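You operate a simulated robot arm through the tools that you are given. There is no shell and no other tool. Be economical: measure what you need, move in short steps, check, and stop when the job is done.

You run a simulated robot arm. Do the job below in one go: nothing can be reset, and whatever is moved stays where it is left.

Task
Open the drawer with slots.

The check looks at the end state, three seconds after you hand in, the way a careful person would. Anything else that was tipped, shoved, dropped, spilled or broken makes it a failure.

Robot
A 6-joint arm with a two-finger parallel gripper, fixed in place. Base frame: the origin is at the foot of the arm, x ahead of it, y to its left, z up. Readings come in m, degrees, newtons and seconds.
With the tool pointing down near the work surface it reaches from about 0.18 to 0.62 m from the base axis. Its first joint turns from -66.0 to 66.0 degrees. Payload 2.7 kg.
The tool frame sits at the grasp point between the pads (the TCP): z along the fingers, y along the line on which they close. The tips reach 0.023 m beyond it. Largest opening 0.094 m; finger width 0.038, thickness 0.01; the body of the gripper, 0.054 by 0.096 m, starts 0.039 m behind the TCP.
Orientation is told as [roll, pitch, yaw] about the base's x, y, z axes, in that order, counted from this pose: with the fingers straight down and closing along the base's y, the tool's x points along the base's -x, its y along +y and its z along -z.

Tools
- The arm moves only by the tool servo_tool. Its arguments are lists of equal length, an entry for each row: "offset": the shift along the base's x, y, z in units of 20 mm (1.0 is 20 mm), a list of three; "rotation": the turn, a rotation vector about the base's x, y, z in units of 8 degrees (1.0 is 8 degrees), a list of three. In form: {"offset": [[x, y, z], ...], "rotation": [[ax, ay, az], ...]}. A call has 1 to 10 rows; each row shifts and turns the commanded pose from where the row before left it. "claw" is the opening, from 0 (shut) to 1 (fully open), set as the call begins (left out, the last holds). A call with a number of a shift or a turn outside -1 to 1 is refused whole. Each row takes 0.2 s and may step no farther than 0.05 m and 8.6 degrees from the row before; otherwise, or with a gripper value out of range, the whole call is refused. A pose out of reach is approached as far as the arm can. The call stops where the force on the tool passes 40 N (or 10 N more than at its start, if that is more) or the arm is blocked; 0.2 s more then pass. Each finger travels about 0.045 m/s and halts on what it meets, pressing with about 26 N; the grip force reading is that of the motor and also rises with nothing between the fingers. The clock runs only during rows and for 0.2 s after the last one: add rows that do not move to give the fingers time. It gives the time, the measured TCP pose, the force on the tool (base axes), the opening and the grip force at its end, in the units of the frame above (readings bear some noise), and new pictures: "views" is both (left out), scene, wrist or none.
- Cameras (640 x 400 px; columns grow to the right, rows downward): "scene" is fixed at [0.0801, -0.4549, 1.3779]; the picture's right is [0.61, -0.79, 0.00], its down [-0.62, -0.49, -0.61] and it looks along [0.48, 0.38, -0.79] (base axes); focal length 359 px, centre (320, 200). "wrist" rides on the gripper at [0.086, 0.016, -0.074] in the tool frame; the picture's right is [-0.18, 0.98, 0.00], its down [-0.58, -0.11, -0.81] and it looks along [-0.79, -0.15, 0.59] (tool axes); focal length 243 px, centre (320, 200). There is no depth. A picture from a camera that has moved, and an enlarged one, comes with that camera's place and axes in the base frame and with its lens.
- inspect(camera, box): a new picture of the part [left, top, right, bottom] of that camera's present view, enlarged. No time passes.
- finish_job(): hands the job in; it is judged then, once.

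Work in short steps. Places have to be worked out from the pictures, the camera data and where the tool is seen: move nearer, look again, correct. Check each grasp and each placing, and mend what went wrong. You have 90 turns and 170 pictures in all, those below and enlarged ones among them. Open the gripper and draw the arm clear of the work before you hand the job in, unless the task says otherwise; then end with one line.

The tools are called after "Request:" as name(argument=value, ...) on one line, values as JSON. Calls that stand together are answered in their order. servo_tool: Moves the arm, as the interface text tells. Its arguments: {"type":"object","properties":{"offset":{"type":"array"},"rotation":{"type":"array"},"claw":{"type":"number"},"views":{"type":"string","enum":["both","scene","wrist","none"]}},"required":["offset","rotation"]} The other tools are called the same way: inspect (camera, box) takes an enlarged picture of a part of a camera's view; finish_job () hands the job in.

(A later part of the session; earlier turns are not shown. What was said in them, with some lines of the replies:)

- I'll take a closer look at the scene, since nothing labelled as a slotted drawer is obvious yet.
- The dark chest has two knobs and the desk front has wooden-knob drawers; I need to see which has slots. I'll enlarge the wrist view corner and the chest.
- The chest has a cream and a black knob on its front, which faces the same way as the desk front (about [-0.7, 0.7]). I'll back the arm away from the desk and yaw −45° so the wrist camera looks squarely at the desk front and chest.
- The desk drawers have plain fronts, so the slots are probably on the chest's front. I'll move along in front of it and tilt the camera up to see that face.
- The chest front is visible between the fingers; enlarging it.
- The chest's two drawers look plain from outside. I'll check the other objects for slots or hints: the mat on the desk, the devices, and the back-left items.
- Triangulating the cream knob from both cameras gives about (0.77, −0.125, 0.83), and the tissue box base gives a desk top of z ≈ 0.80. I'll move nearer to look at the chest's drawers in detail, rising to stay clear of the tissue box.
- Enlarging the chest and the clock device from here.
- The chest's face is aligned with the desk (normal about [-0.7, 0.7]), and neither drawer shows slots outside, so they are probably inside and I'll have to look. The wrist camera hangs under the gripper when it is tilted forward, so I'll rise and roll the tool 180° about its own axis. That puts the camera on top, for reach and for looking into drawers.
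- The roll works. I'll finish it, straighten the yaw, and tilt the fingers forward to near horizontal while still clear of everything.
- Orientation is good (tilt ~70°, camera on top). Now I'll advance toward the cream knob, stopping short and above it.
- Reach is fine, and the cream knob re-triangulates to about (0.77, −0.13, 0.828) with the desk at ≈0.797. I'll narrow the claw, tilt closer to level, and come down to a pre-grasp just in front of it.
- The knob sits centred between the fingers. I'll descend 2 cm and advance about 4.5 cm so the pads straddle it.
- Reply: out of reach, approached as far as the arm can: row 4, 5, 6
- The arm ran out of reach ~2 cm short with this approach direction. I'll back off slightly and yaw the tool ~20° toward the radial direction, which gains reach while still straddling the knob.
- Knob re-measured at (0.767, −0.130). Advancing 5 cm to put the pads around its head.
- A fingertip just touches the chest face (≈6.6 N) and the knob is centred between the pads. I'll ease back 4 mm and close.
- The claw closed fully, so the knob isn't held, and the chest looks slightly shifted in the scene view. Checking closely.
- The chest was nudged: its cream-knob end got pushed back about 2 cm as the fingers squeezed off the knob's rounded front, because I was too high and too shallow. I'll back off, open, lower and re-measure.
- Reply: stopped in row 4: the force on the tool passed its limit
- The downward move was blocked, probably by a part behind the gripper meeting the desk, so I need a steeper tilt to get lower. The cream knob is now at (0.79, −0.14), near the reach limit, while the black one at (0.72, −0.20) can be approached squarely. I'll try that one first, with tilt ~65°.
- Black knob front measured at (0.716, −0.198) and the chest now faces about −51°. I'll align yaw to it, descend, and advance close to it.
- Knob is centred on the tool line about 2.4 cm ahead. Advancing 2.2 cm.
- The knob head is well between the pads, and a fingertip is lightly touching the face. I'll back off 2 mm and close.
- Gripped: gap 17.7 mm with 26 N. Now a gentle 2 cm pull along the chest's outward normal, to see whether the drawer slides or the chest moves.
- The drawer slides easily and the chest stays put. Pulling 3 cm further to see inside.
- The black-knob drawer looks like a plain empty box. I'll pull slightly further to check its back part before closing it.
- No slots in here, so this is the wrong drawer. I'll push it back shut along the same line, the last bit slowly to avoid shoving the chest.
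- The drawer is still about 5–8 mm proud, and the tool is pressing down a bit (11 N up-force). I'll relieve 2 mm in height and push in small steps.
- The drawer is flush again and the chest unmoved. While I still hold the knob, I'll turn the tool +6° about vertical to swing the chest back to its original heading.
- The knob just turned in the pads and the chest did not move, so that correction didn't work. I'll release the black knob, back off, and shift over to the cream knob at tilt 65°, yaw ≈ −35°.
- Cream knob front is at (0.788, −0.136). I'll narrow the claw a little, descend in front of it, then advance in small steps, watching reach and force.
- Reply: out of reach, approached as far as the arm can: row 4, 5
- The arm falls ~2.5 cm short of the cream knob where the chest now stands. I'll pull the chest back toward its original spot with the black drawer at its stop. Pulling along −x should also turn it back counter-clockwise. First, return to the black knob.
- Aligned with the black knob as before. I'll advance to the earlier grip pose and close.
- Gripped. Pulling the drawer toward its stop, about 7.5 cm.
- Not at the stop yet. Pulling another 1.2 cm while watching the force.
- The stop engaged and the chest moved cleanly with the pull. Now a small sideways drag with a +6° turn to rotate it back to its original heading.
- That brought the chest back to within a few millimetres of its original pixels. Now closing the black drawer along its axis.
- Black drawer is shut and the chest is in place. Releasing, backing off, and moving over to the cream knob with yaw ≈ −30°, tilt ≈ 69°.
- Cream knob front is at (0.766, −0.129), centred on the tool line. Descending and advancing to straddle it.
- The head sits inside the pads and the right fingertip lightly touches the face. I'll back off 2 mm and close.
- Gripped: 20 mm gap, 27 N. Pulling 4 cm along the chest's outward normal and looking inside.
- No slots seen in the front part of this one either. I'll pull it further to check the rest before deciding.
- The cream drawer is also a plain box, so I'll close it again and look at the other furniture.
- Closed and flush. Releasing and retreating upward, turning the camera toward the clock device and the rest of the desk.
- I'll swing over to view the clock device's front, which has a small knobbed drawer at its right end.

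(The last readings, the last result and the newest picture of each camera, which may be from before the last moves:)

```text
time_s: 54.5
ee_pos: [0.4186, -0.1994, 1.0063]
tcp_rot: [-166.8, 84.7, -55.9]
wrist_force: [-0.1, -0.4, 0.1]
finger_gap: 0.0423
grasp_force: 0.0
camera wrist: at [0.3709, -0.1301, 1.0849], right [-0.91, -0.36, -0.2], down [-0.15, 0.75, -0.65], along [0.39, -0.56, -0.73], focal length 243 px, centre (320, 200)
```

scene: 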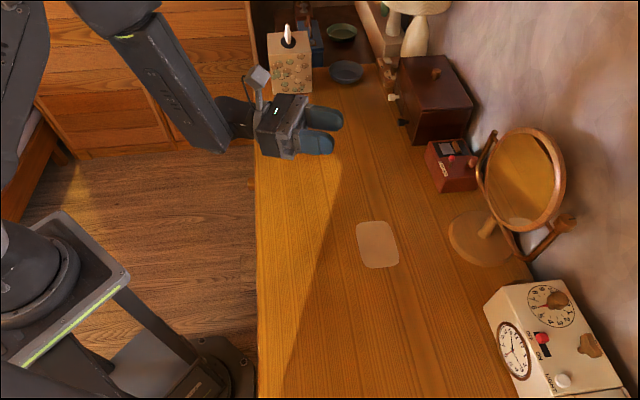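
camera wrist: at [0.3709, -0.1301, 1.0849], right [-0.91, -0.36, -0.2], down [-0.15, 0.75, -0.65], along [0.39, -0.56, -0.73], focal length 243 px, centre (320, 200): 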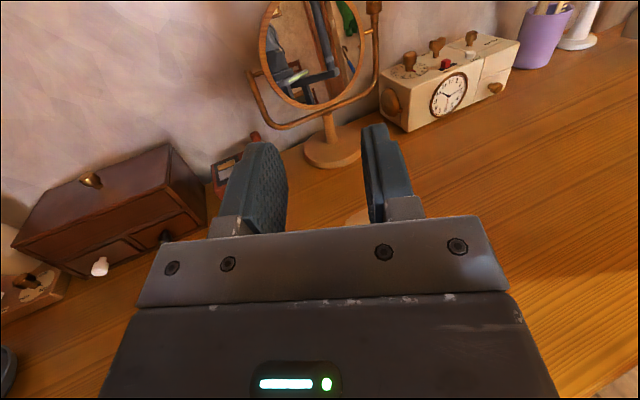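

Request:
inspect(camera="wrist", box=[370, 10, 530, 110])

Request:
inspect(camera="wrist", box=[0, 120, 240, 270])

```text
4.00 times, centred on (450, 60) of wrist
camera zoom: at [0.3709, -0.1301, 1.0849], right [-0.91, -0.36, -0.2], down [-0.15, 0.75, -0.65], along [0.39, -0.56, -0.73], focal length 970 px, centre (-200, 760)
```

zoom: 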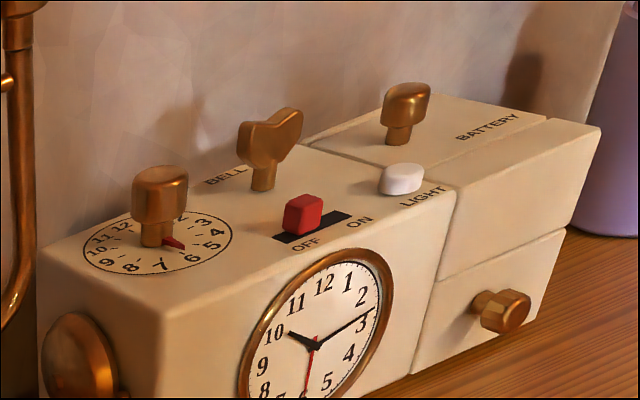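

```text
2.67 times, centred on (120, 195) of wrist
camera zoom: at [0.3709, -0.1301, 1.0849], right [-0.91, -0.36, -0.2], down [-0.15, 0.75, -0.65], along [0.39, -0.56, -0.73], focal length 647 px, centre (853, 213)
```

zoom: 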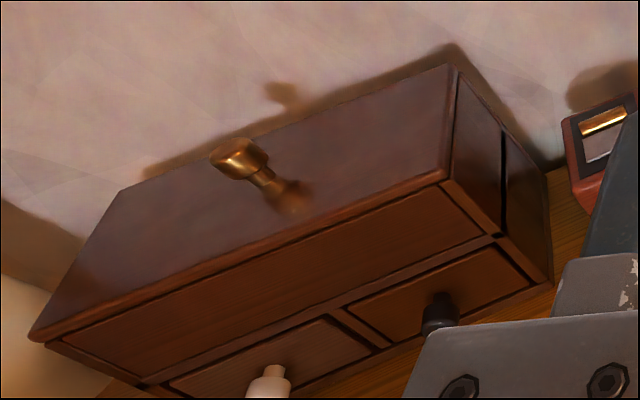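

The clock has a battery lid with a small knobbed drawer below it, at about (0.28, −0.67), the edge of my workspace. The desk's own drawers are still unexamined up close, so I'll return the tool to vertical and look at the desk front properly.

Request:
servo_tool(offset=[[-0.3, 1, 0.2], [-0.3, 1, 0.2], [-0.3, 1, 0], [-0.3, 1, 0], [-0.3, 1, 0], [-0.3, 1, 0], [-0.3, 1, 0], [-0.3, 1, 0], [-0.3, 1, 0], [-0.3, 1, 0]], rotation=[[0.93, 0.36, 0], [0.93, 0.36, 0], [0.93, 0.36, 0], [0.93, 0.36, 0], [0.93, 0.36, 0], [0.93, 0.36, 0], [0.93, 0.36, 0], [0.93, 0.36, 0], [0.93, 0.36, 0], [0.93, 0.36, 0]], views="none")

Request:
servo_tool(offset=[[-0.2, 1, 0], [-0.2, 1, 0], [-0.2, 1, 0], [-0.2, 1, 0], [-0.2, 1, 0], [-0.2, 1, 0], [-0.2, 1, 0], [-0.2, 1, 0], [-0.2, 1, 0], [0, 1, 0]], rotation=[[0.93, 0.36, 0], [0.84, 0.33, 0], [0, 0, -1], [0, 0, -1], [0, 0, -1], [0, 0, -1], [0, 0, -1], [0, 0, -1], [0, 0, -1], [0, 0, -1]], views="none")

Request:
servo_tool(offset=[[0, 0.5, 0], [0, 0.5, 0], [0, 0.5, 0], [0, 0.5, 0], [0, 0.5, 0], [0, 0, 0], [0, 0, 0], [0, 0, 0], [0, 0, 0], [0, 0, 0]], rotation=[[0, 0, -1], [0, 0, -1], [0, 0, -1], [0, 0, -1], [0, 0, -1], [0, 0, -1], [0, 0, -1], [0, 0, -1], [0, 0, -1], [0, 0, -1]])

```text
time_s: 56.7
ee_pos: [0.3574, 0.0028, 1.0145]
tcp_rot: [0.1, 15.1, 110.1]
wrist_force: [0.0, 0.3, -0.5]
finger_gap: 0.0423
grasp_force: 0.1
```

```text
time_s: 58.9
ee_pos: [0.3227, 0.202, 1.0133]
tcp_rot: [0.5, 0.1, 45.9]
wrist_force: [0.0, 0.5, -0.1]
finger_gap: 0.0426
grasp_force: 0.2
```

```text
time_s: 61.1
ee_pos: [0.3204, 0.252, 1.015]
tcp_rot: [0.5, 0.1, -34.1]
wrist_force: [0.1, 0.2, -0.2]
finger_gap: 0.0424
grasp_force: 0.1
camera wrist: at [0.2571, 0.3119, 1.0893], right [0.7, 0.71, 0.01], down [0.42, -0.42, 0.81], along [0.58, -0.56, -0.59], focal length 243 px, centre (320, 200)
```

scene: 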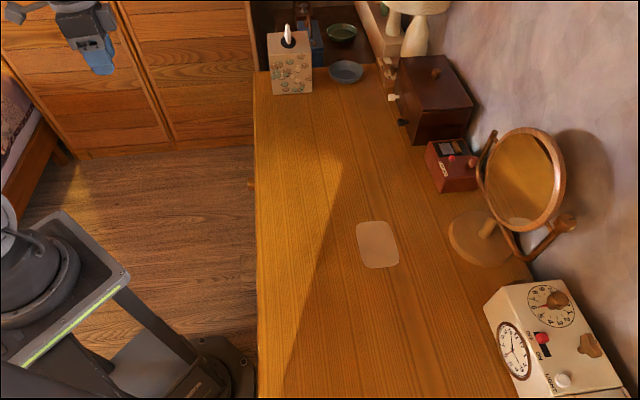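
wrist: 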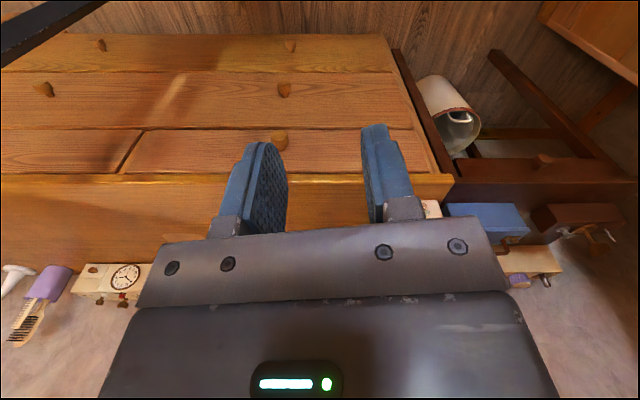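

The desk's top row is actually split into two drawers. Let me enlarge the desk front.

Request:
inspect(camera="wrist", box=[0, 30, 290, 200])

Request:
inspect(camera="wrist", box=[230, 30, 460, 190])

```text
2.21 times, centred on (145, 115) of wrist
camera zoom: at [0.2571, 0.3119, 1.0893], right [0.7, 0.71, 0.01], down [0.42, -0.42, 0.81], along [0.58, -0.56, -0.59], focal length 535 px, centre (706, 388)
```

zoom: 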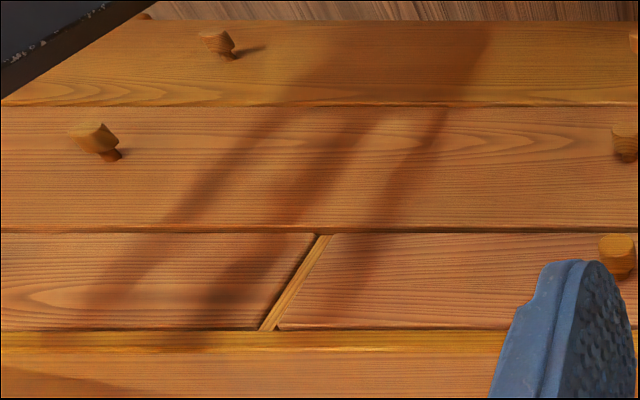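

```text
2.50 times, centred on (345, 110) of wrist
camera zoom: at [0.2571, 0.3119, 1.0893], right [0.7, 0.71, 0.01], down [0.42, -0.42, 0.81], along [0.58, -0.56, -0.59], focal length 606 px, centre (258, 425)
```

zoom: 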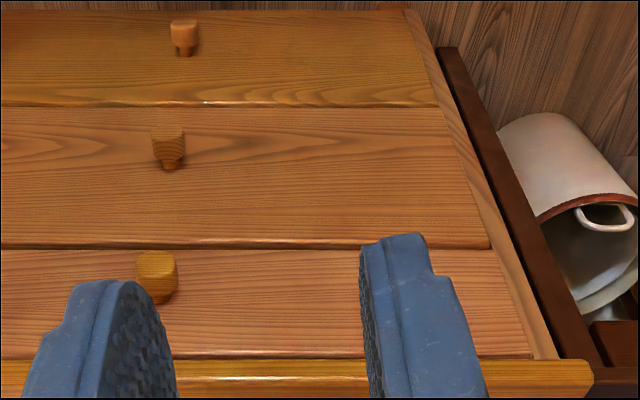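

The chest drawers were plain, and the desk's top-left drawer (knob ≈ (0.43, 0.03, 0.70)) is easy to reach. I'll approach it with the tool tilted 45° toward the desk front and check inside it.

Request:
servo_tool(offset=[[0.2, -0.6, -0.8], [0.2, -0.6, -1], [0.2, -0.8, -1], [0.2, -0.8, -1], [0.2, -0.8, -1], [0.2, -0.8, -1], [0.2, -0.8, -1], [0.2, -0.8, -1], [0.2, -0.8, -1], [0.2, -0.6, -1]], rotation=[[0, 0, -0.7], [0, 0, -0.7], [-0.7, -0.7, 0], [-0.7, -0.7, 0], [-0.7, -0.7, 0], [-0.7, -0.7, 0], [-0.7, -0.7, 0], [-0.5, -0.5, 0], [0, 0, 0], [0, 0, 0]], claw=0.6)

```text
time_s: 63.3
ee_pos: [0.3712, 0.1084, 0.8309]
tcp_rot: [0.2, -45.1, -45.0]
wrist_force: [-0.2, 0.5, 0.3]
finger_gap: 0.0563
grasp_force: 0.0
out of reach, approached as far as the arm can: row 10
camera wrist: at [0.3016, 0.1996, 0.8232], right [0.79, 0.6, 0.13], down [-0.19, 0.04, 0.98], along [0.59, -0.8, 0.14], focal length 243 px, centre (320, 200)
```

scene: 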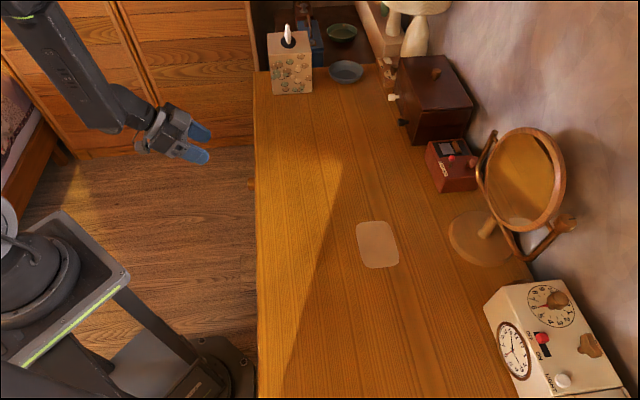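
wrist: 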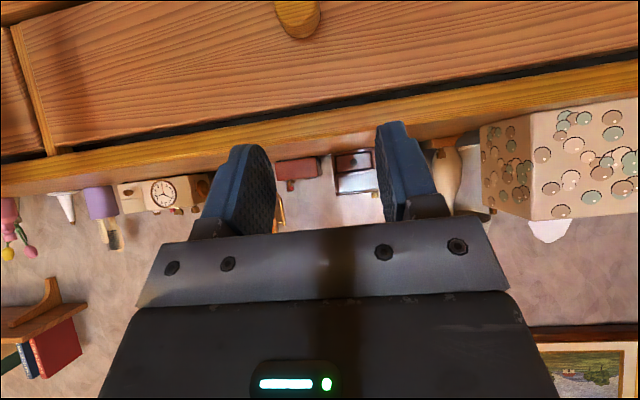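

Too much tilt for that low height; a nearly vertical tool is what reaches lower. I'll untilt to ~20° and descend in front of the knob.

Request:
servo_tool(offset=[[0, 0, 0.2], [0, 0, 0], [0, 0, 0], [0, 0, 0], [0.1, -0.1, -1], [0.1, -0.1, -1], [0.1, -0.1, -1], [0.1, -0.1, -1], [0.1, -0.1, -1]], rotation=[[0.55, 0.55, 0], [0.55, 0.55, 0], [0.55, 0.55, 0], [0.55, 0.55, 0], [0, 0, 0], [0, 0, 0], [0, 0, 0], [0, 0, 0], [0, 0, 0]])

```text
time_s: 65.3
ee_pos: [0.3823, 0.1027, 0.7347]
tcp_rot: [0.2, -20.3, -45.2]
wrist_force: [0.2, -0.3, -0.5]
finger_gap: 0.0565
grasp_force: 0.0
camera wrist: at [0.3178, 0.1874, 0.7746], right [0.82, 0.57, 0.07], down [0.11, -0.27, 0.96], along [0.57, -0.77, -0.28], focal length 243 px, centre (320, 200)
```

scene: 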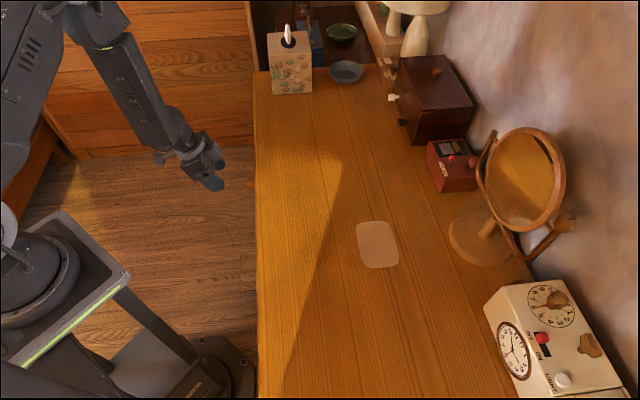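
wrist: 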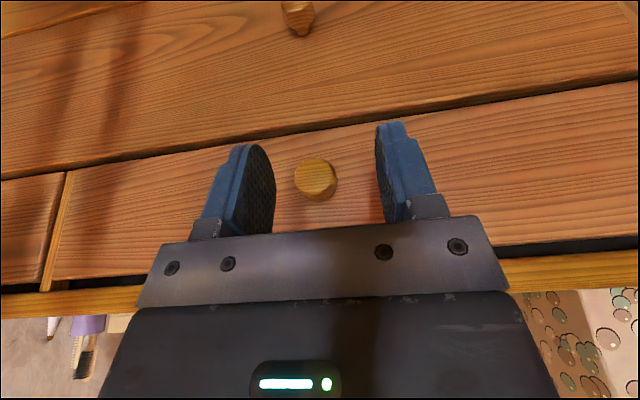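

Knob is visible at about (0.431, 0.031, 0.698), right between the fingers' directions. Moving up to it.

Request:
servo_tool(offset=[[0, -0.3, -0.75], [0, -0.3, -0.75], [0.5, -0.7, 0], [0.6, -0.8, 0], [0.5, -0.7, 0]], rotation=[[0, 0, 0], [0, 0, 0], [0, 0, 0], [0, 0, 0], [0, 0, 0]])

Request:
inspect(camera="scene", box=[190, 140, 290, 220])

```text
time_s: 66.4
ee_pos: [0.4166, 0.0687, 0.7102]
tcp_rot: [0.5, -19.3, -44.7]
wrist_force: [-3.5, 4.3, 2.4]
finger_gap: 0.0563
grasp_force: 0.1
out of reach, approached as far as the arm can: row 1, 2
stopped in row 5: the force on the tool passed its limit (the readings are from after the stop); the commanded pose is now the measured one
camera wrist: at [0.35, 0.1522, 0.7523], right [0.81, 0.58, 0.07], down [0.12, -0.28, 0.95], along [0.57, -0.77, -0.3], focal length 243 px, centre (320, 200)
```

scene: 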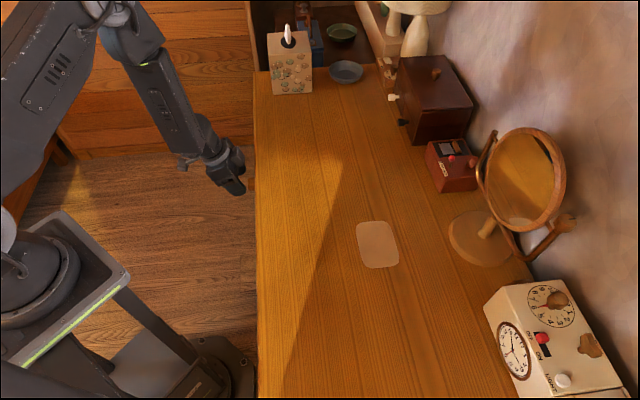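
wrist: 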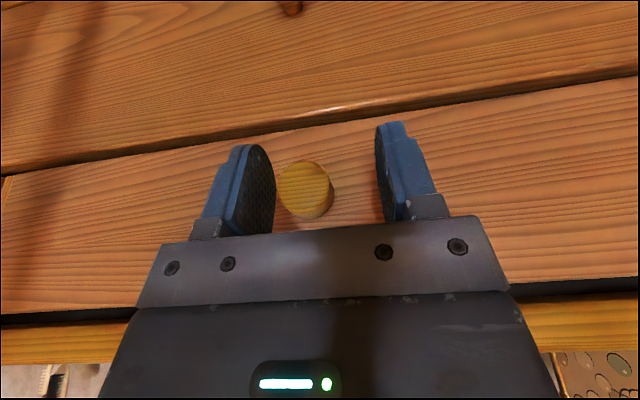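

```text
5.00 times, centred on (240, 180) of scene
camera zoom: at [0.08, -0.4548, 1.378], right [0.61, -0.79, 0.0], down [-0.62, -0.49, -0.61], along [0.48, 0.38, -0.79], focal length 1796 px, centre (720, 300)
```

zoom: 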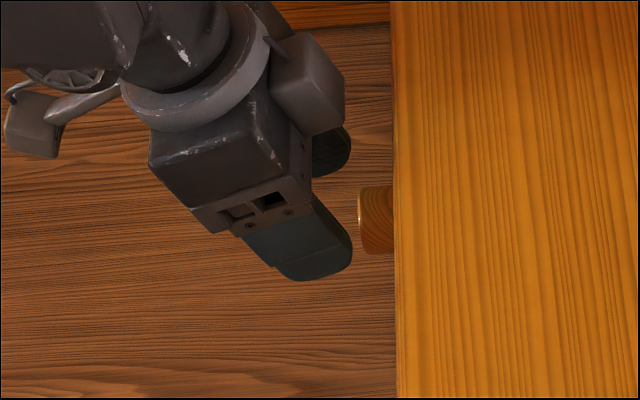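

The right-hand finger bumped the knob's front: the tool is ~16 mm off laterally. I'll back off, shift sideways, untilt a little, lower, and re-approach.

Request:
servo_tool(offset=[[-0.6, 0.6, 0], [-0.57, -0.57, 0], [0, 0, -0.3], [0.6, -0.6, -0.1], [0.6, -0.6, 0]], rotation=[[0, 0, 0], [0.3, 0.3, 0], [0.25, 0.25, 0], [0, 0, 0], [0, 0, 0]], claw=0.75, views="wrist")

```text
time_s: 67.6
ee_pos: [0.4171, 0.0419, 0.7036]
tcp_rot: [0.5, -13.1, -44.7]
wrist_force: [0.2, 0.5, 0.3]
finger_gap: 0.0703
grasp_force: 0.1
camera wrist: at [0.3551, 0.1236, 0.7563], right [0.82, 0.57, 0.05], down [0.19, -0.35, 0.92], along [0.54, -0.74, -0.4], focal length 243 px, centre (320, 200)
```

wrist: 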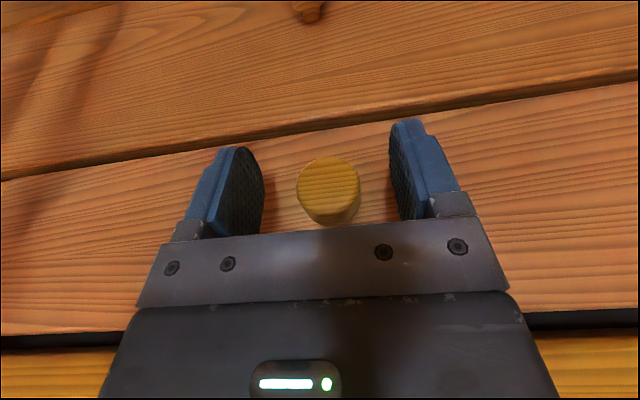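

Centred with no contact. Advancing 1.8 cm more and closing on the knob.

Request:
servo_tool(offset=[[0.4, -0.4, 0], [0.25, -0.25, 0]], rotation=[[0, 0, 0], [0, 0, 0]], views="none")

Request:
servo_tool(offset=[[0, 0, 0], [0, 0, 0], [0, 0, 0], [0, 0, 0], [0, 0, 0]], rotation=[[0, 0, 0], [0, 0, 0], [0, 0, 0], [0, 0, 0], [0, 0, 0]], claw=0.1, views="wrist")

```text
time_s: 68.0
ee_pos: [0.418, 0.0414, 0.7023]
tcp_rot: [0.2, -12.5, -44.2]
wrist_force: [-2.6, 2.5, -0.6]
finger_gap: 0.0706
grasp_force: 0.1
stopped in row 1: the force on the tool passed its limit (the readings are from after the stop); the commanded pose is now the measured one
```

```text
time_s: 69.2
ee_pos: [0.4182, 0.0413, 0.7004]
tcp_rot: [0.4, -12.4, -44.0]
wrist_force: [13.6, 30.4, -22.7]
finger_gap: 0.0338
grasp_force: 45.2
camera wrist: at [0.3572, 0.1224, 0.7559], right [0.81, 0.58, 0.05], down [0.2, -0.36, 0.91], along [0.55, -0.73, -0.41], focal length 243 px, centre (320, 200)
```

wrist: 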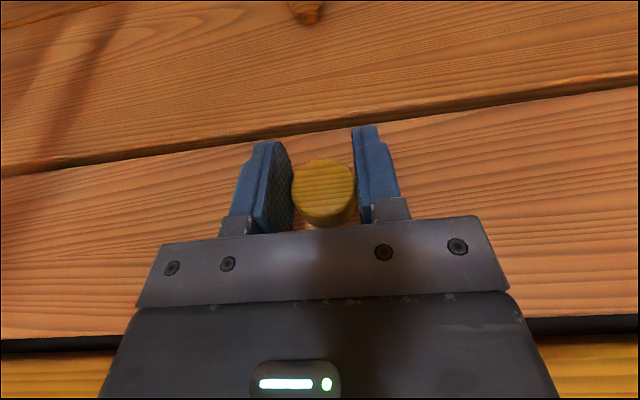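

Gripped at 34 mm, but with a sideways load of ~30 N from misalignment. I'll shift slightly with the load to relieve it, then start pulling outward.

Request:
servo_tool(offset=[[0.05, 0.08, -0.05], [0.03, 0.05, -0.03]], rotation=[[0, 0, 0], [0, 0, 0]], views="none")

Request:
servo_tool(offset=[[-0.15, 0.15, 0], [-0.2, 0.2, 0], [-0.2, 0.2, 0]], rotation=[[0, 0, 0], [0, 0, 0], [0, 0, 0]])

```text
time_s: 69.8
ee_pos: [0.4212, 0.0427, 0.7012]
tcp_rot: [0.1, -12.7, -44.4]
wrist_force: [-9.1, 9.7, 25.6]
finger_gap: 0.0341
grasp_force: 44.8
```

```text
time_s: 70.6
ee_pos: [0.4088, 0.0525, 0.7012]
tcp_rot: [0.3, -12.8, -44.3]
wrist_force: [-7.6, -11.7, 37.3]
finger_gap: 0.0337
grasp_force: 45.0
camera wrist: at [0.3478, 0.1334, 0.7545], right [0.82, 0.58, 0.05], down [0.2, -0.35, 0.91], along [0.54, -0.74, -0.4], focal length 243 px, centre (320, 200)
```

scene: 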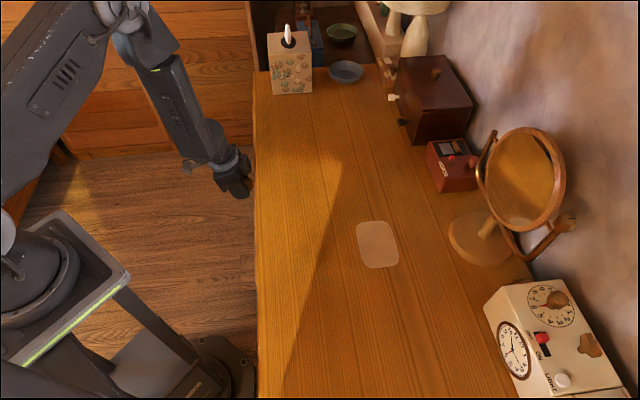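
wrist: 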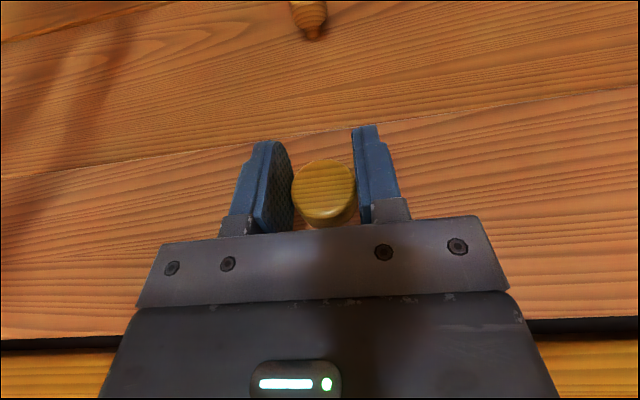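

The drawer is sliding with the knob. I'll relieve the vertical load by 2 mm and keep pulling.

Request:
servo_tool(offset=[[0, 0, 0.1], [-0.4, 0.4, 0.02], [-0.5, 0.5, 0], [-0.5, 0.5, 0], [-0.5, 0.5, 0]], rotation=[[0, 0, 0], [0, 0, 0], [0, 0, 0], [0, 0, 0], [0, 0, 0]])

```text
time_s: 71.8
ee_pos: [0.3705, 0.0916, 0.7014]
tcp_rot: [-1.0, -11.8, -44.2]
wrist_force: [-13.2, -13.5, -43.9]
finger_gap: 0.0338
grasp_force: 44.5
out of reach, approached as far as the arm can: row 5
camera wrist: at [0.3102, 0.1727, 0.7564], right [0.82, 0.58, 0.02], down [0.22, -0.35, 0.91], along [0.53, -0.74, -0.41], focal length 243 px, centre (320, 200)
```

scene: 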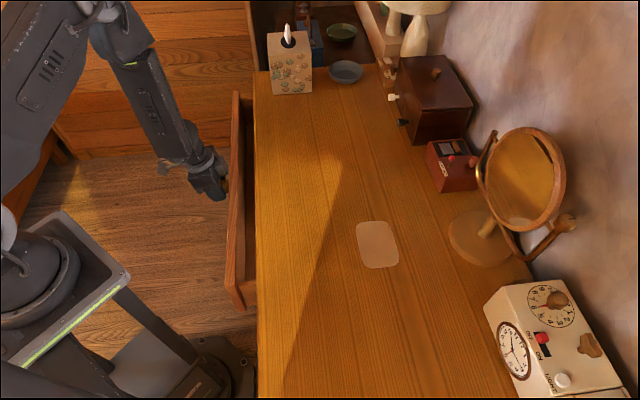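
wrist: 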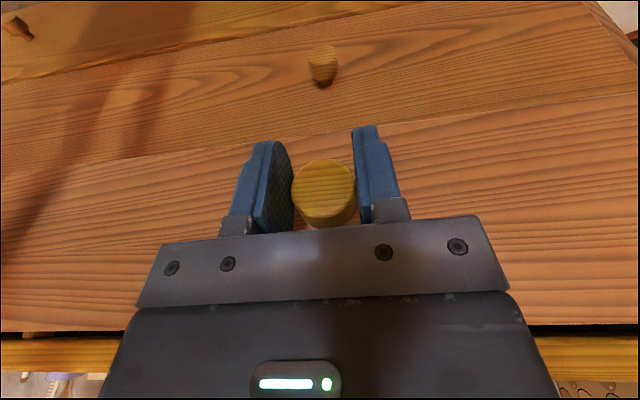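

The desk drawer is opening. Let me look inside it in the scene view.

Request:
inspect(camera="scene", box=[200, 80, 300, 320])

```text
1.67 times, centred on (250, 200) of scene
camera zoom: at [0.0803, -0.4551, 1.3779], right [0.61, -0.79, 0.0], down [-0.62, -0.49, -0.61], along [0.48, 0.38, -0.79], focal length 598 px, centre (437, 200)
```

zoom: 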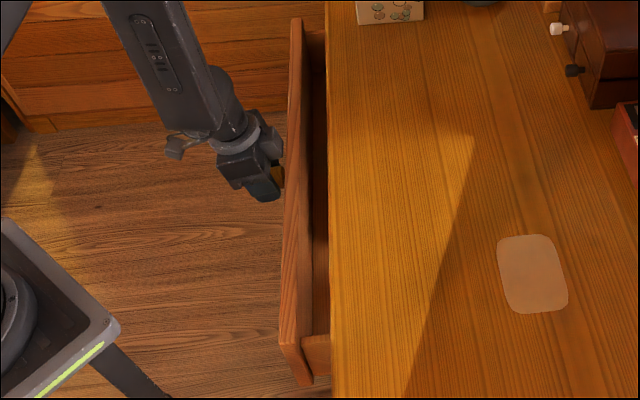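

I need it a bit further out. I'll bring the tool upright (it pivots on the knob), which gives better reach at this height, then pull more.

Request:
servo_tool(offset=[[0, 0, -0.05], [0, 0, 0], [0, 0, 0]], rotation=[[0.35, 0.35, 0], [0.35, 0.35, 0], [0.35, 0.35, 0]], views="none")

Request:
servo_tool(offset=[[-0.4, 0.4, 0], [-0.4, 0.4, 0], [-0.4, 0.4, 0]], rotation=[[0, 0, 0], [0, 0, 0], [0, 0, 0]], views="scene")

```text
time_s: 72.6
ee_pos: [0.3653, 0.0959, 0.7076]
tcp_rot: [1.5, -1.2, -43.8]
wrist_force: [18.0, 14.8, -1.9]
finger_gap: 0.0339
grasp_force: 45.8
out of reach, approached as far as the arm can: row 3
```

```text
time_s: 73.4
ee_pos: [0.3479, 0.1136, 0.7063]
tcp_rot: [0.6, -1.0, -44.0]
wrist_force: [22.0, 20.4, 12.2]
finger_gap: 0.0339
grasp_force: 44.8
out of reach, approached as far as the arm can: row 1, 3
```

scene: 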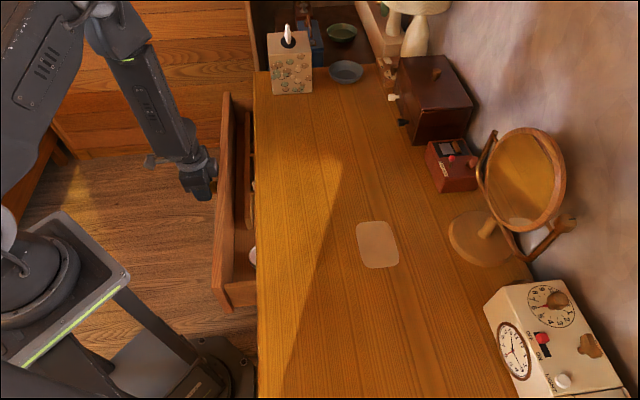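

Request:
inspect(camera="scene", box=[205, 85, 285, 325])

Request:
inspect(camera="scene", box=[210, 220, 290, 280])

Request:
inspect(camera="scene", box=[210, 90, 290, 220])

```text
1.67 times, centred on (245, 205) of scene
camera zoom: at [0.0803, -0.4546, 1.378], right [0.61, -0.79, 0.0], down [-0.62, -0.49, -0.61], along [0.48, 0.38, -0.79], focal length 598 px, centre (445, 192)
```

zoom: 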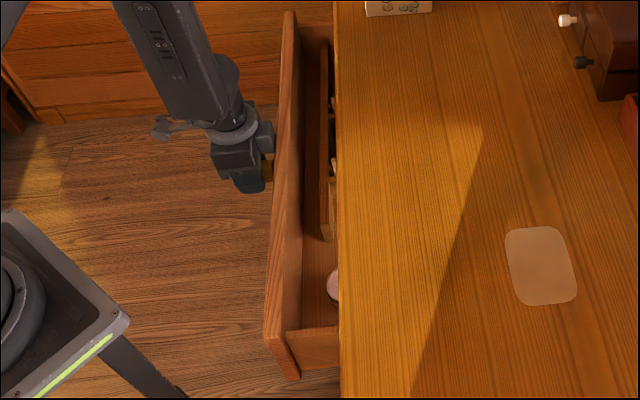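

```text
6.67 times, centred on (250, 250) of scene
camera zoom: at [0.0803, -0.4546, 1.378], right [0.61, -0.79, 0.0], down [-0.62, -0.49, -0.61], along [0.48, 0.38, -0.79], focal length 2394 px, centre (787, -133)
```

zoom: 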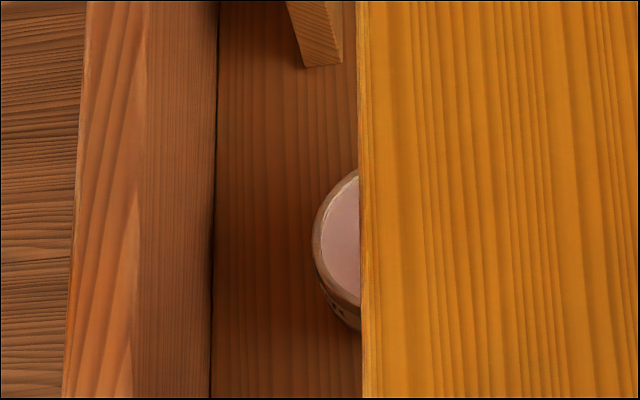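

```text
3.08 times, centred on (250, 155) of scene
camera zoom: at [0.0803, -0.4546, 1.378], right [0.61, -0.79, 0.0], down [-0.62, -0.49, -0.61], along [0.48, 0.38, -0.79], focal length 1105 px, centre (535, 338)
```

zoom: 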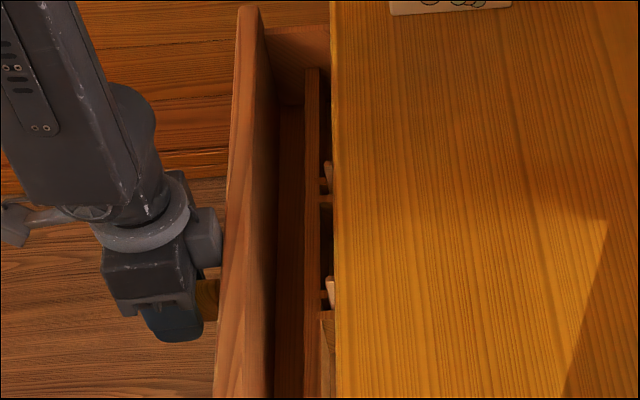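

There's an organiser tray with divided slots inside, so this is the drawer. Now I'll pull it further open, easing the sideways load a little.

Request:
servo_tool(offset=[[0.06, 0.06, 0.03], [-0.4, 0.4, 0], [-0.4, 0.4, 0], [-0.4, 0.4, 0], [-0.4, 0.4, 0], [-0.4, 0.4, 0]], rotation=[[0, 0, 0], [0, 0, 0], [0, 0, 0], [0, 0, 0], [0, 0, 0], [0, 0, 0]])

```text
time_s: 74.5
ee_pos: [0.322, 0.1403, 0.7074]
tcp_rot: [-0.8, -0.2, -44.5]
wrist_force: [-0.5, 2.8, -4.8]
finger_gap: 0.0336
grasp_force: 45.4
out of reach, approached as far as the arm can: row 2, 3, 4, 5
stopped in row 5: the force on the tool passed its limit (the readings are from after the stop); the commanded pose is now the measured one
camera wrist: at [0.2716, 0.2123, 0.7817], right [0.82, 0.57, -0.01], down [0.35, -0.47, 0.81], along [0.46, -0.67, -0.59], focal length 243 px, centre (320, 200)
```

scene: 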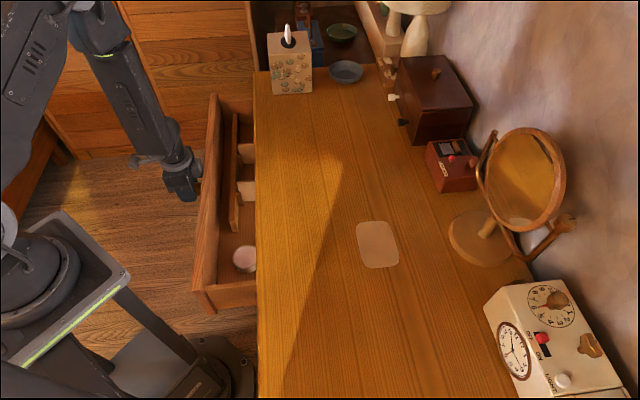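
wrist: 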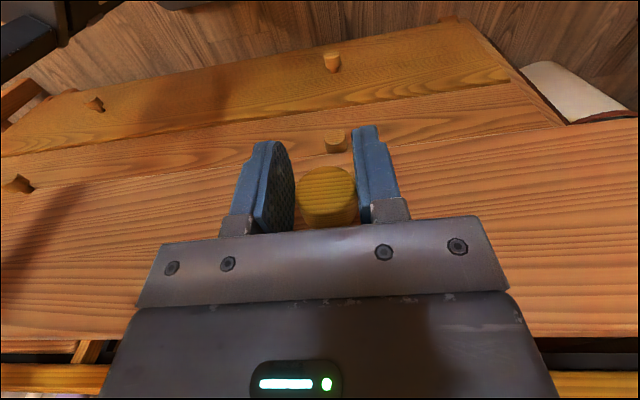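

Open about 14 cm now, at the arm's low-height limit here. Let me confirm the contents.

Request:
inspect(camera="scene", box=[190, 85, 290, 325])

Request:
inspect(camera="scene", box=[190, 90, 290, 220])

```text
1.67 times, centred on (240, 205) of scene
camera zoom: at [0.0801, -0.4548, 1.378], right [0.61, -0.79, 0.0], down [-0.62, -0.49, -0.61], along [0.48, 0.38, -0.79], focal length 598 px, centre (453, 192)
```

zoom: 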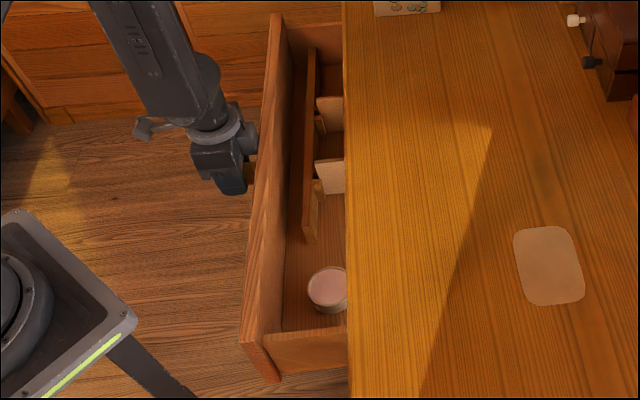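

```text
3.08 times, centred on (240, 155) of scene
camera zoom: at [0.0801, -0.4548, 1.378], right [0.61, -0.79, 0.0], down [-0.62, -0.49, -0.61], along [0.48, 0.38, -0.79], focal length 1105 px, centre (566, 338)
```

zoom: 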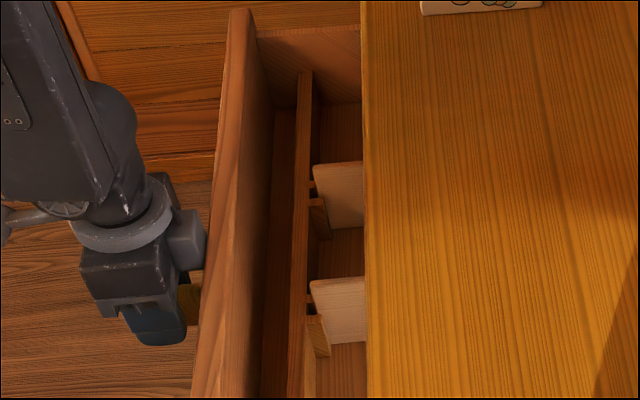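

Confirmed: a slotted rack with dividers in it. I'll try continuing the pull with a small extra untilt to extend reach.

Request:
servo_tool(offset=[[-0.3, 0.3, 0.03], [-0.3, 0.3, 0.03], [-0.3, 0.3, 0], [-0.3, 0.3, 0], [-0.3, 0.3, 0]], rotation=[[0.15, 0.15, 0], [0.15, 0.15, 0], [0.15, 0.15, 0], [0.15, 0.15, 0], [0.1, 0.1, 0]], views="scene")

```text
time_s: 75.7
ee_pos: [0.2907, 0.1707, 0.7083]
tcp_rot: [-0.8, 7.9, -44.4]
wrist_force: [0.5, -0.9, -0.6]
finger_gap: 0.0093
grasp_force: 0.0
```

scene: 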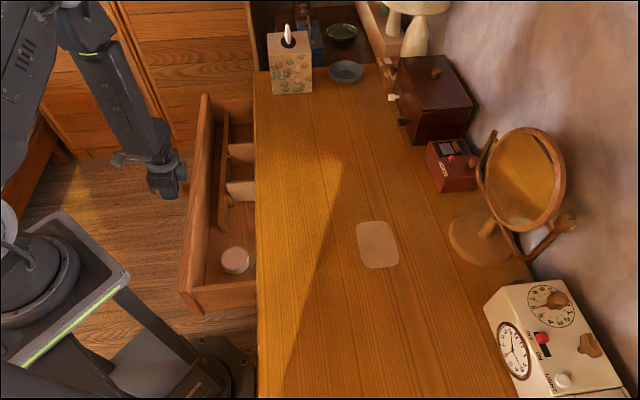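

The grip slipped off the knob at the end; the drawer is open roughly 15–16 cm. I'll reopen the claw and see whether I can re-grip and pull further, or whether it's at its stop.

Request:
servo_tool(offset=[[-0.3, 0.3, 0], [0, 0, 0], [0, 0, 0], [0, 0, 0], [0, 0, 0]], rotation=[[0, 0, 0], [-0.15, -0.15, 0], [-0.15, -0.15, 0], [0, 0, 0], [0, 0, 0]], claw=0.65, views="wrist")

```text
time_s: 76.9
ee_pos: [0.2865, 0.1758, 0.7096]
tcp_rot: [-0.8, 4.5, -44.4]
wrist_force: [-0.7, 0.3, 0.4]
finger_gap: 0.0613
grasp_force: 0.0
camera wrist: at [0.2396, 0.244, 0.7895], right [0.82, 0.57, -0.03], down [0.39, -0.52, 0.76], along [0.42, -0.63, -0.65], focal length 243 px, centre (320, 200)
```

wrist: 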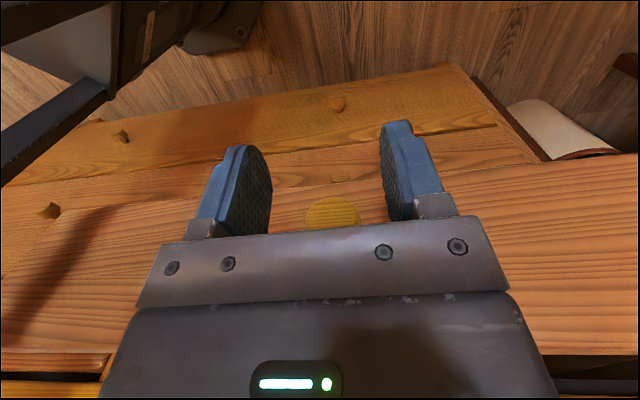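

Knob is at (0.311, 0.150), centred. Advancing 4 cm and re-gripping.

Request:
servo_tool(offset=[[0.5, -0.5, 0], [0.5, -0.5, 0], [0.45, -0.45, -0.1]], rotation=[[0, 0, 0], [0, 0, 0], [0, 0, 0]], views="none")

Request:
servo_tool(offset=[[0, 0, 0], [0, 0, 0], [0, 0, 0], [0, 0, 0], [0, 0, 0]], rotation=[[0, 0, 0], [0, 0, 0], [0, 0, 0], [0, 0, 0], [0, 0, 0]], claw=0.1, views="wrist")

```text
time_s: 77.7
ee_pos: [0.3146, 0.1459, 0.7052]
tcp_rot: [-0.5, 4.3, -44.5]
wrist_force: [0.7, -0.8, 0.4]
finger_gap: 0.0613
grasp_force: 0.0
```

```text
time_s: 78.9
ee_pos: [0.3154, 0.1471, 0.706]
tcp_rot: [-0.4, 4.3, -44.3]
wrist_force: [8.7, 7.2, -10.4]
finger_gap: 0.0335
grasp_force: 44.4
camera wrist: at [0.2686, 0.2143, 0.7867], right [0.82, 0.57, -0.02], down [0.39, -0.52, 0.76], along [0.43, -0.63, -0.65], focal length 243 px, centre (320, 200)
```

wrist: 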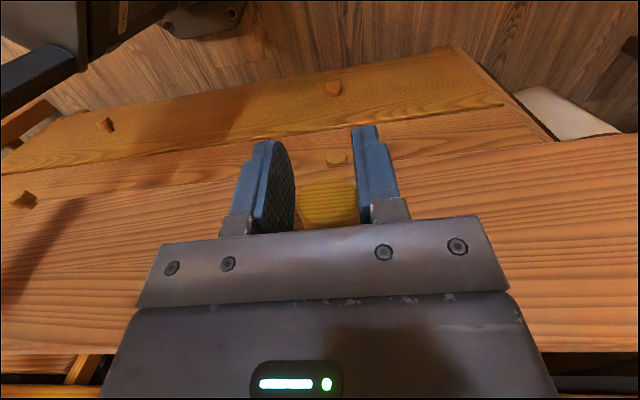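

Re-gripped the knob. Pulling gently about 5 cm more, with the orientation held.

Request:
servo_tool(offset=[[-0.3, 0.3, 0], [-0.35, 0.35, 0], [-0.35, 0.35, 0], [-0.35, 0.35, 0], [-0.35, 0.35, 0]], rotation=[[0, 0, 0], [0, 0, 0], [0, 0, 0], [0, 0, 0], [0, 0, 0]], views="scene")

```text
time_s: 80.0
ee_pos: [0.2881, 0.1744, 0.7067]
tcp_rot: [-0.8, 4.6, -44.5]
wrist_force: [1.1, 4.2, -6.5]
finger_gap: 0.0339
grasp_force: 45.1
stopped in row 5: the force on the tool passed its limit (the readings are from after the stop); the commanded pose is now the measured one
```

scene: 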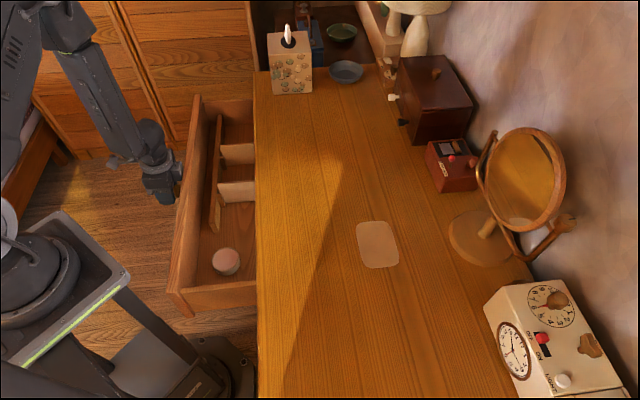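

It moved on to about 19 cm, then hit a force limit, possibly its stop. One more gentle pull to find out.

Request:
servo_tool(offset=[[-0.25, 0.25, 0], [-0.3, 0.3, 0], [-0.3, 0.3, 0], [-0.3, 0.3, 0]], rotation=[[0, 0, 0], [0, 0, 0], [0, 0, 0], [0, 0, 0]])

```text
time_s: 81.0
ee_pos: [0.2648, 0.1982, 0.7062]
tcp_rot: [-0.9, 4.5, -44.4]
wrist_force: [0.7, -2.7, 12.1]
finger_gap: 0.0336
grasp_force: 45.1
camera wrist: at [0.2182, 0.2659, 0.7869], right [0.82, 0.57, -0.03], down [0.39, -0.52, 0.76], along [0.42, -0.64, -0.65], focal length 243 px, centre (320, 200)
```

scene: 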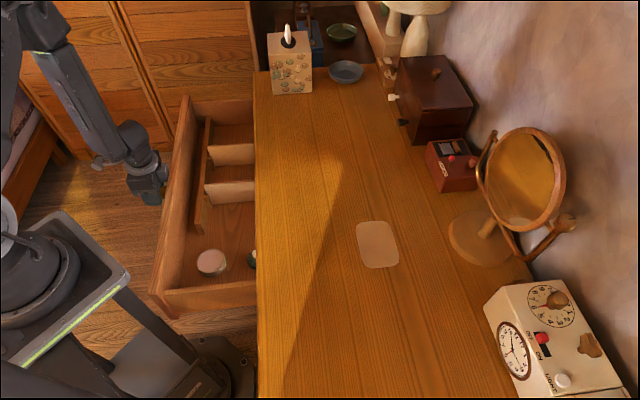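
wrist: 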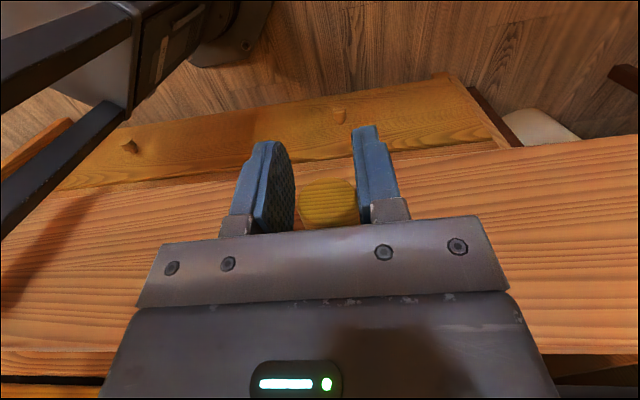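

The drawer is now about 22 cm open with the slotted rack in full view, and its corner is nearing the robot's stand, so I'll stop here. Releasing and withdrawing outward, then up.

Request:
servo_tool(offset=[[0, 0, 0], [0, 0, 0], [0, 0, 0], [-0.5, 0.5, 0], [-0.6, 0.6, 0.1], [-0.6, 0.6, 0.4], [-0.2, 0.5, 1], [0, 0.3, 1], [0, 0, 1], [0, 0, 1]], rotation=[[0, 0, 0], [0, 0, 0], [0, 0, 0], [0, 0, 0], [0, 0, 0], [0, 0, 0], [0, 0, 0], [0, 0, 0], [0, 0, 0], [0, 0, 0]], claw=0.7)

Request:
inspect(camera="scene", box=[370, 40, 490, 200])

Request:
inspect(camera="scene", box=[100, 80, 300, 330])

```text
time_s: 83.2
ee_pos: [0.2066, 0.2281, 0.7724]
tcp_rot: [-0.6, 4.4, -44.5]
wrist_force: [-0.6, -0.5, -0.9]
finger_gap: 0.0658
grasp_force: 0.1
out of reach, approached as far as the arm can: row 8, 9, 10
camera wrist: at [0.1594, 0.2952, 0.853], right [0.82, 0.57, -0.02], down [0.39, -0.52, 0.76], along [0.42, -0.63, -0.65], focal length 243 px, centre (320, 200)
```

scene: 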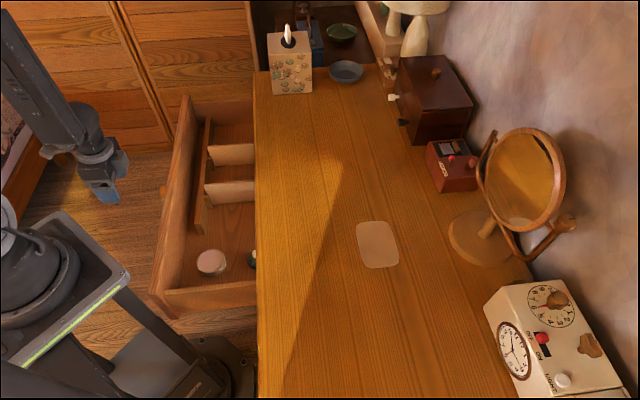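
wrist: 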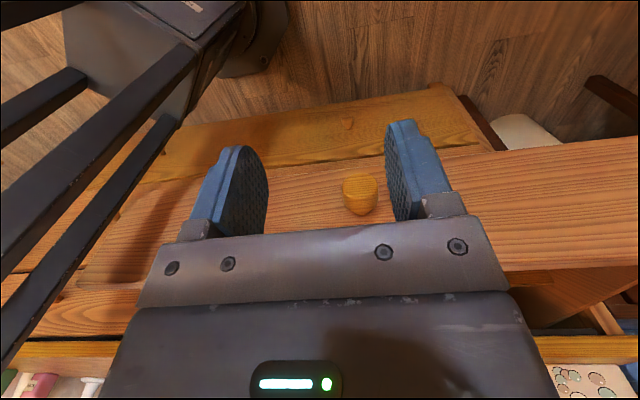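

```text
2.50 times, centred on (430, 120) of scene
camera zoom: at [0.0801, -0.4549, 1.3779], right [0.61, -0.79, 0.0], down [-0.62, -0.49, -0.61], along [0.48, 0.38, -0.79], focal length 898 px, centre (45, 400)
```

zoom: 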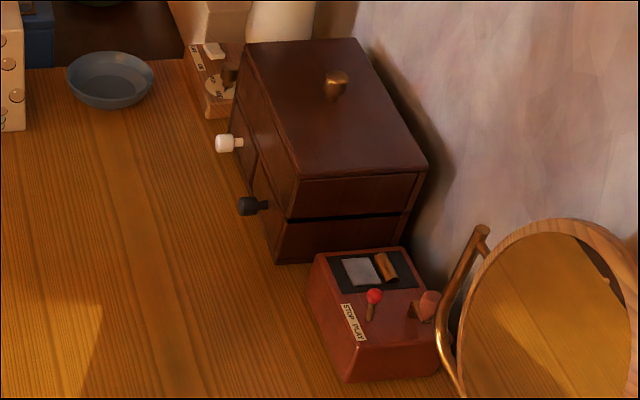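

```text
1.60 times, centred on (200, 205) of scene
camera zoom: at [0.0801, -0.4549, 1.3779], right [0.61, -0.79, 0.0], down [-0.62, -0.49, -0.61], along [0.48, 0.38, -0.79], focal length 575 px, centre (512, 192)
```

zoom: 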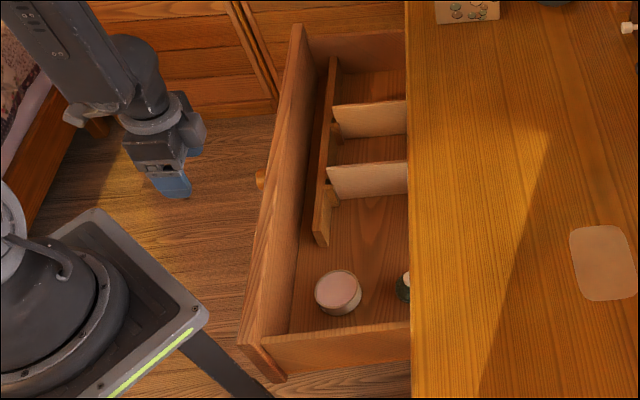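

The desk drawer is open and settled with its contents upright. One check on the chest: I want to see whether the dark line on its side is real.

Request:
inspect(camera="scene", box=[400, 90, 464, 154])

```text
6.25 times, centred on (432, 122) of scene
camera zoom: at [0.0801, -0.4549, 1.3779], right [0.61, -0.79, 0.0], down [-0.62, -0.49, -0.61], along [0.48, 0.38, -0.79], focal length 2244 px, centre (-380, 688)
```

zoom: 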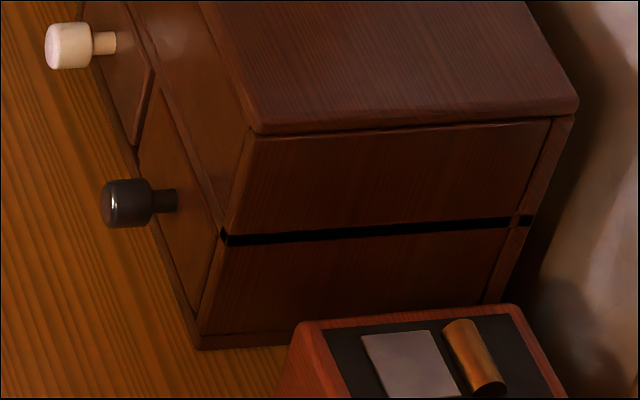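

The line is just a groove in the chest's design. Its drawers are shut and it sits within about 1 cm of where it started. The gripper is open and clear, so I'm handing in.

Request:
finish_job()

```text
The job is handed in.
```

The drawer with slots is open: it is the desk's top-left drawer, pulled out about 22 cm, with a slotted rack inside. While searching I bumped the small chest on the desk; I opened and reshut both its drawers and moved it back, but it still sits about 1 cm and 3° off at one end.
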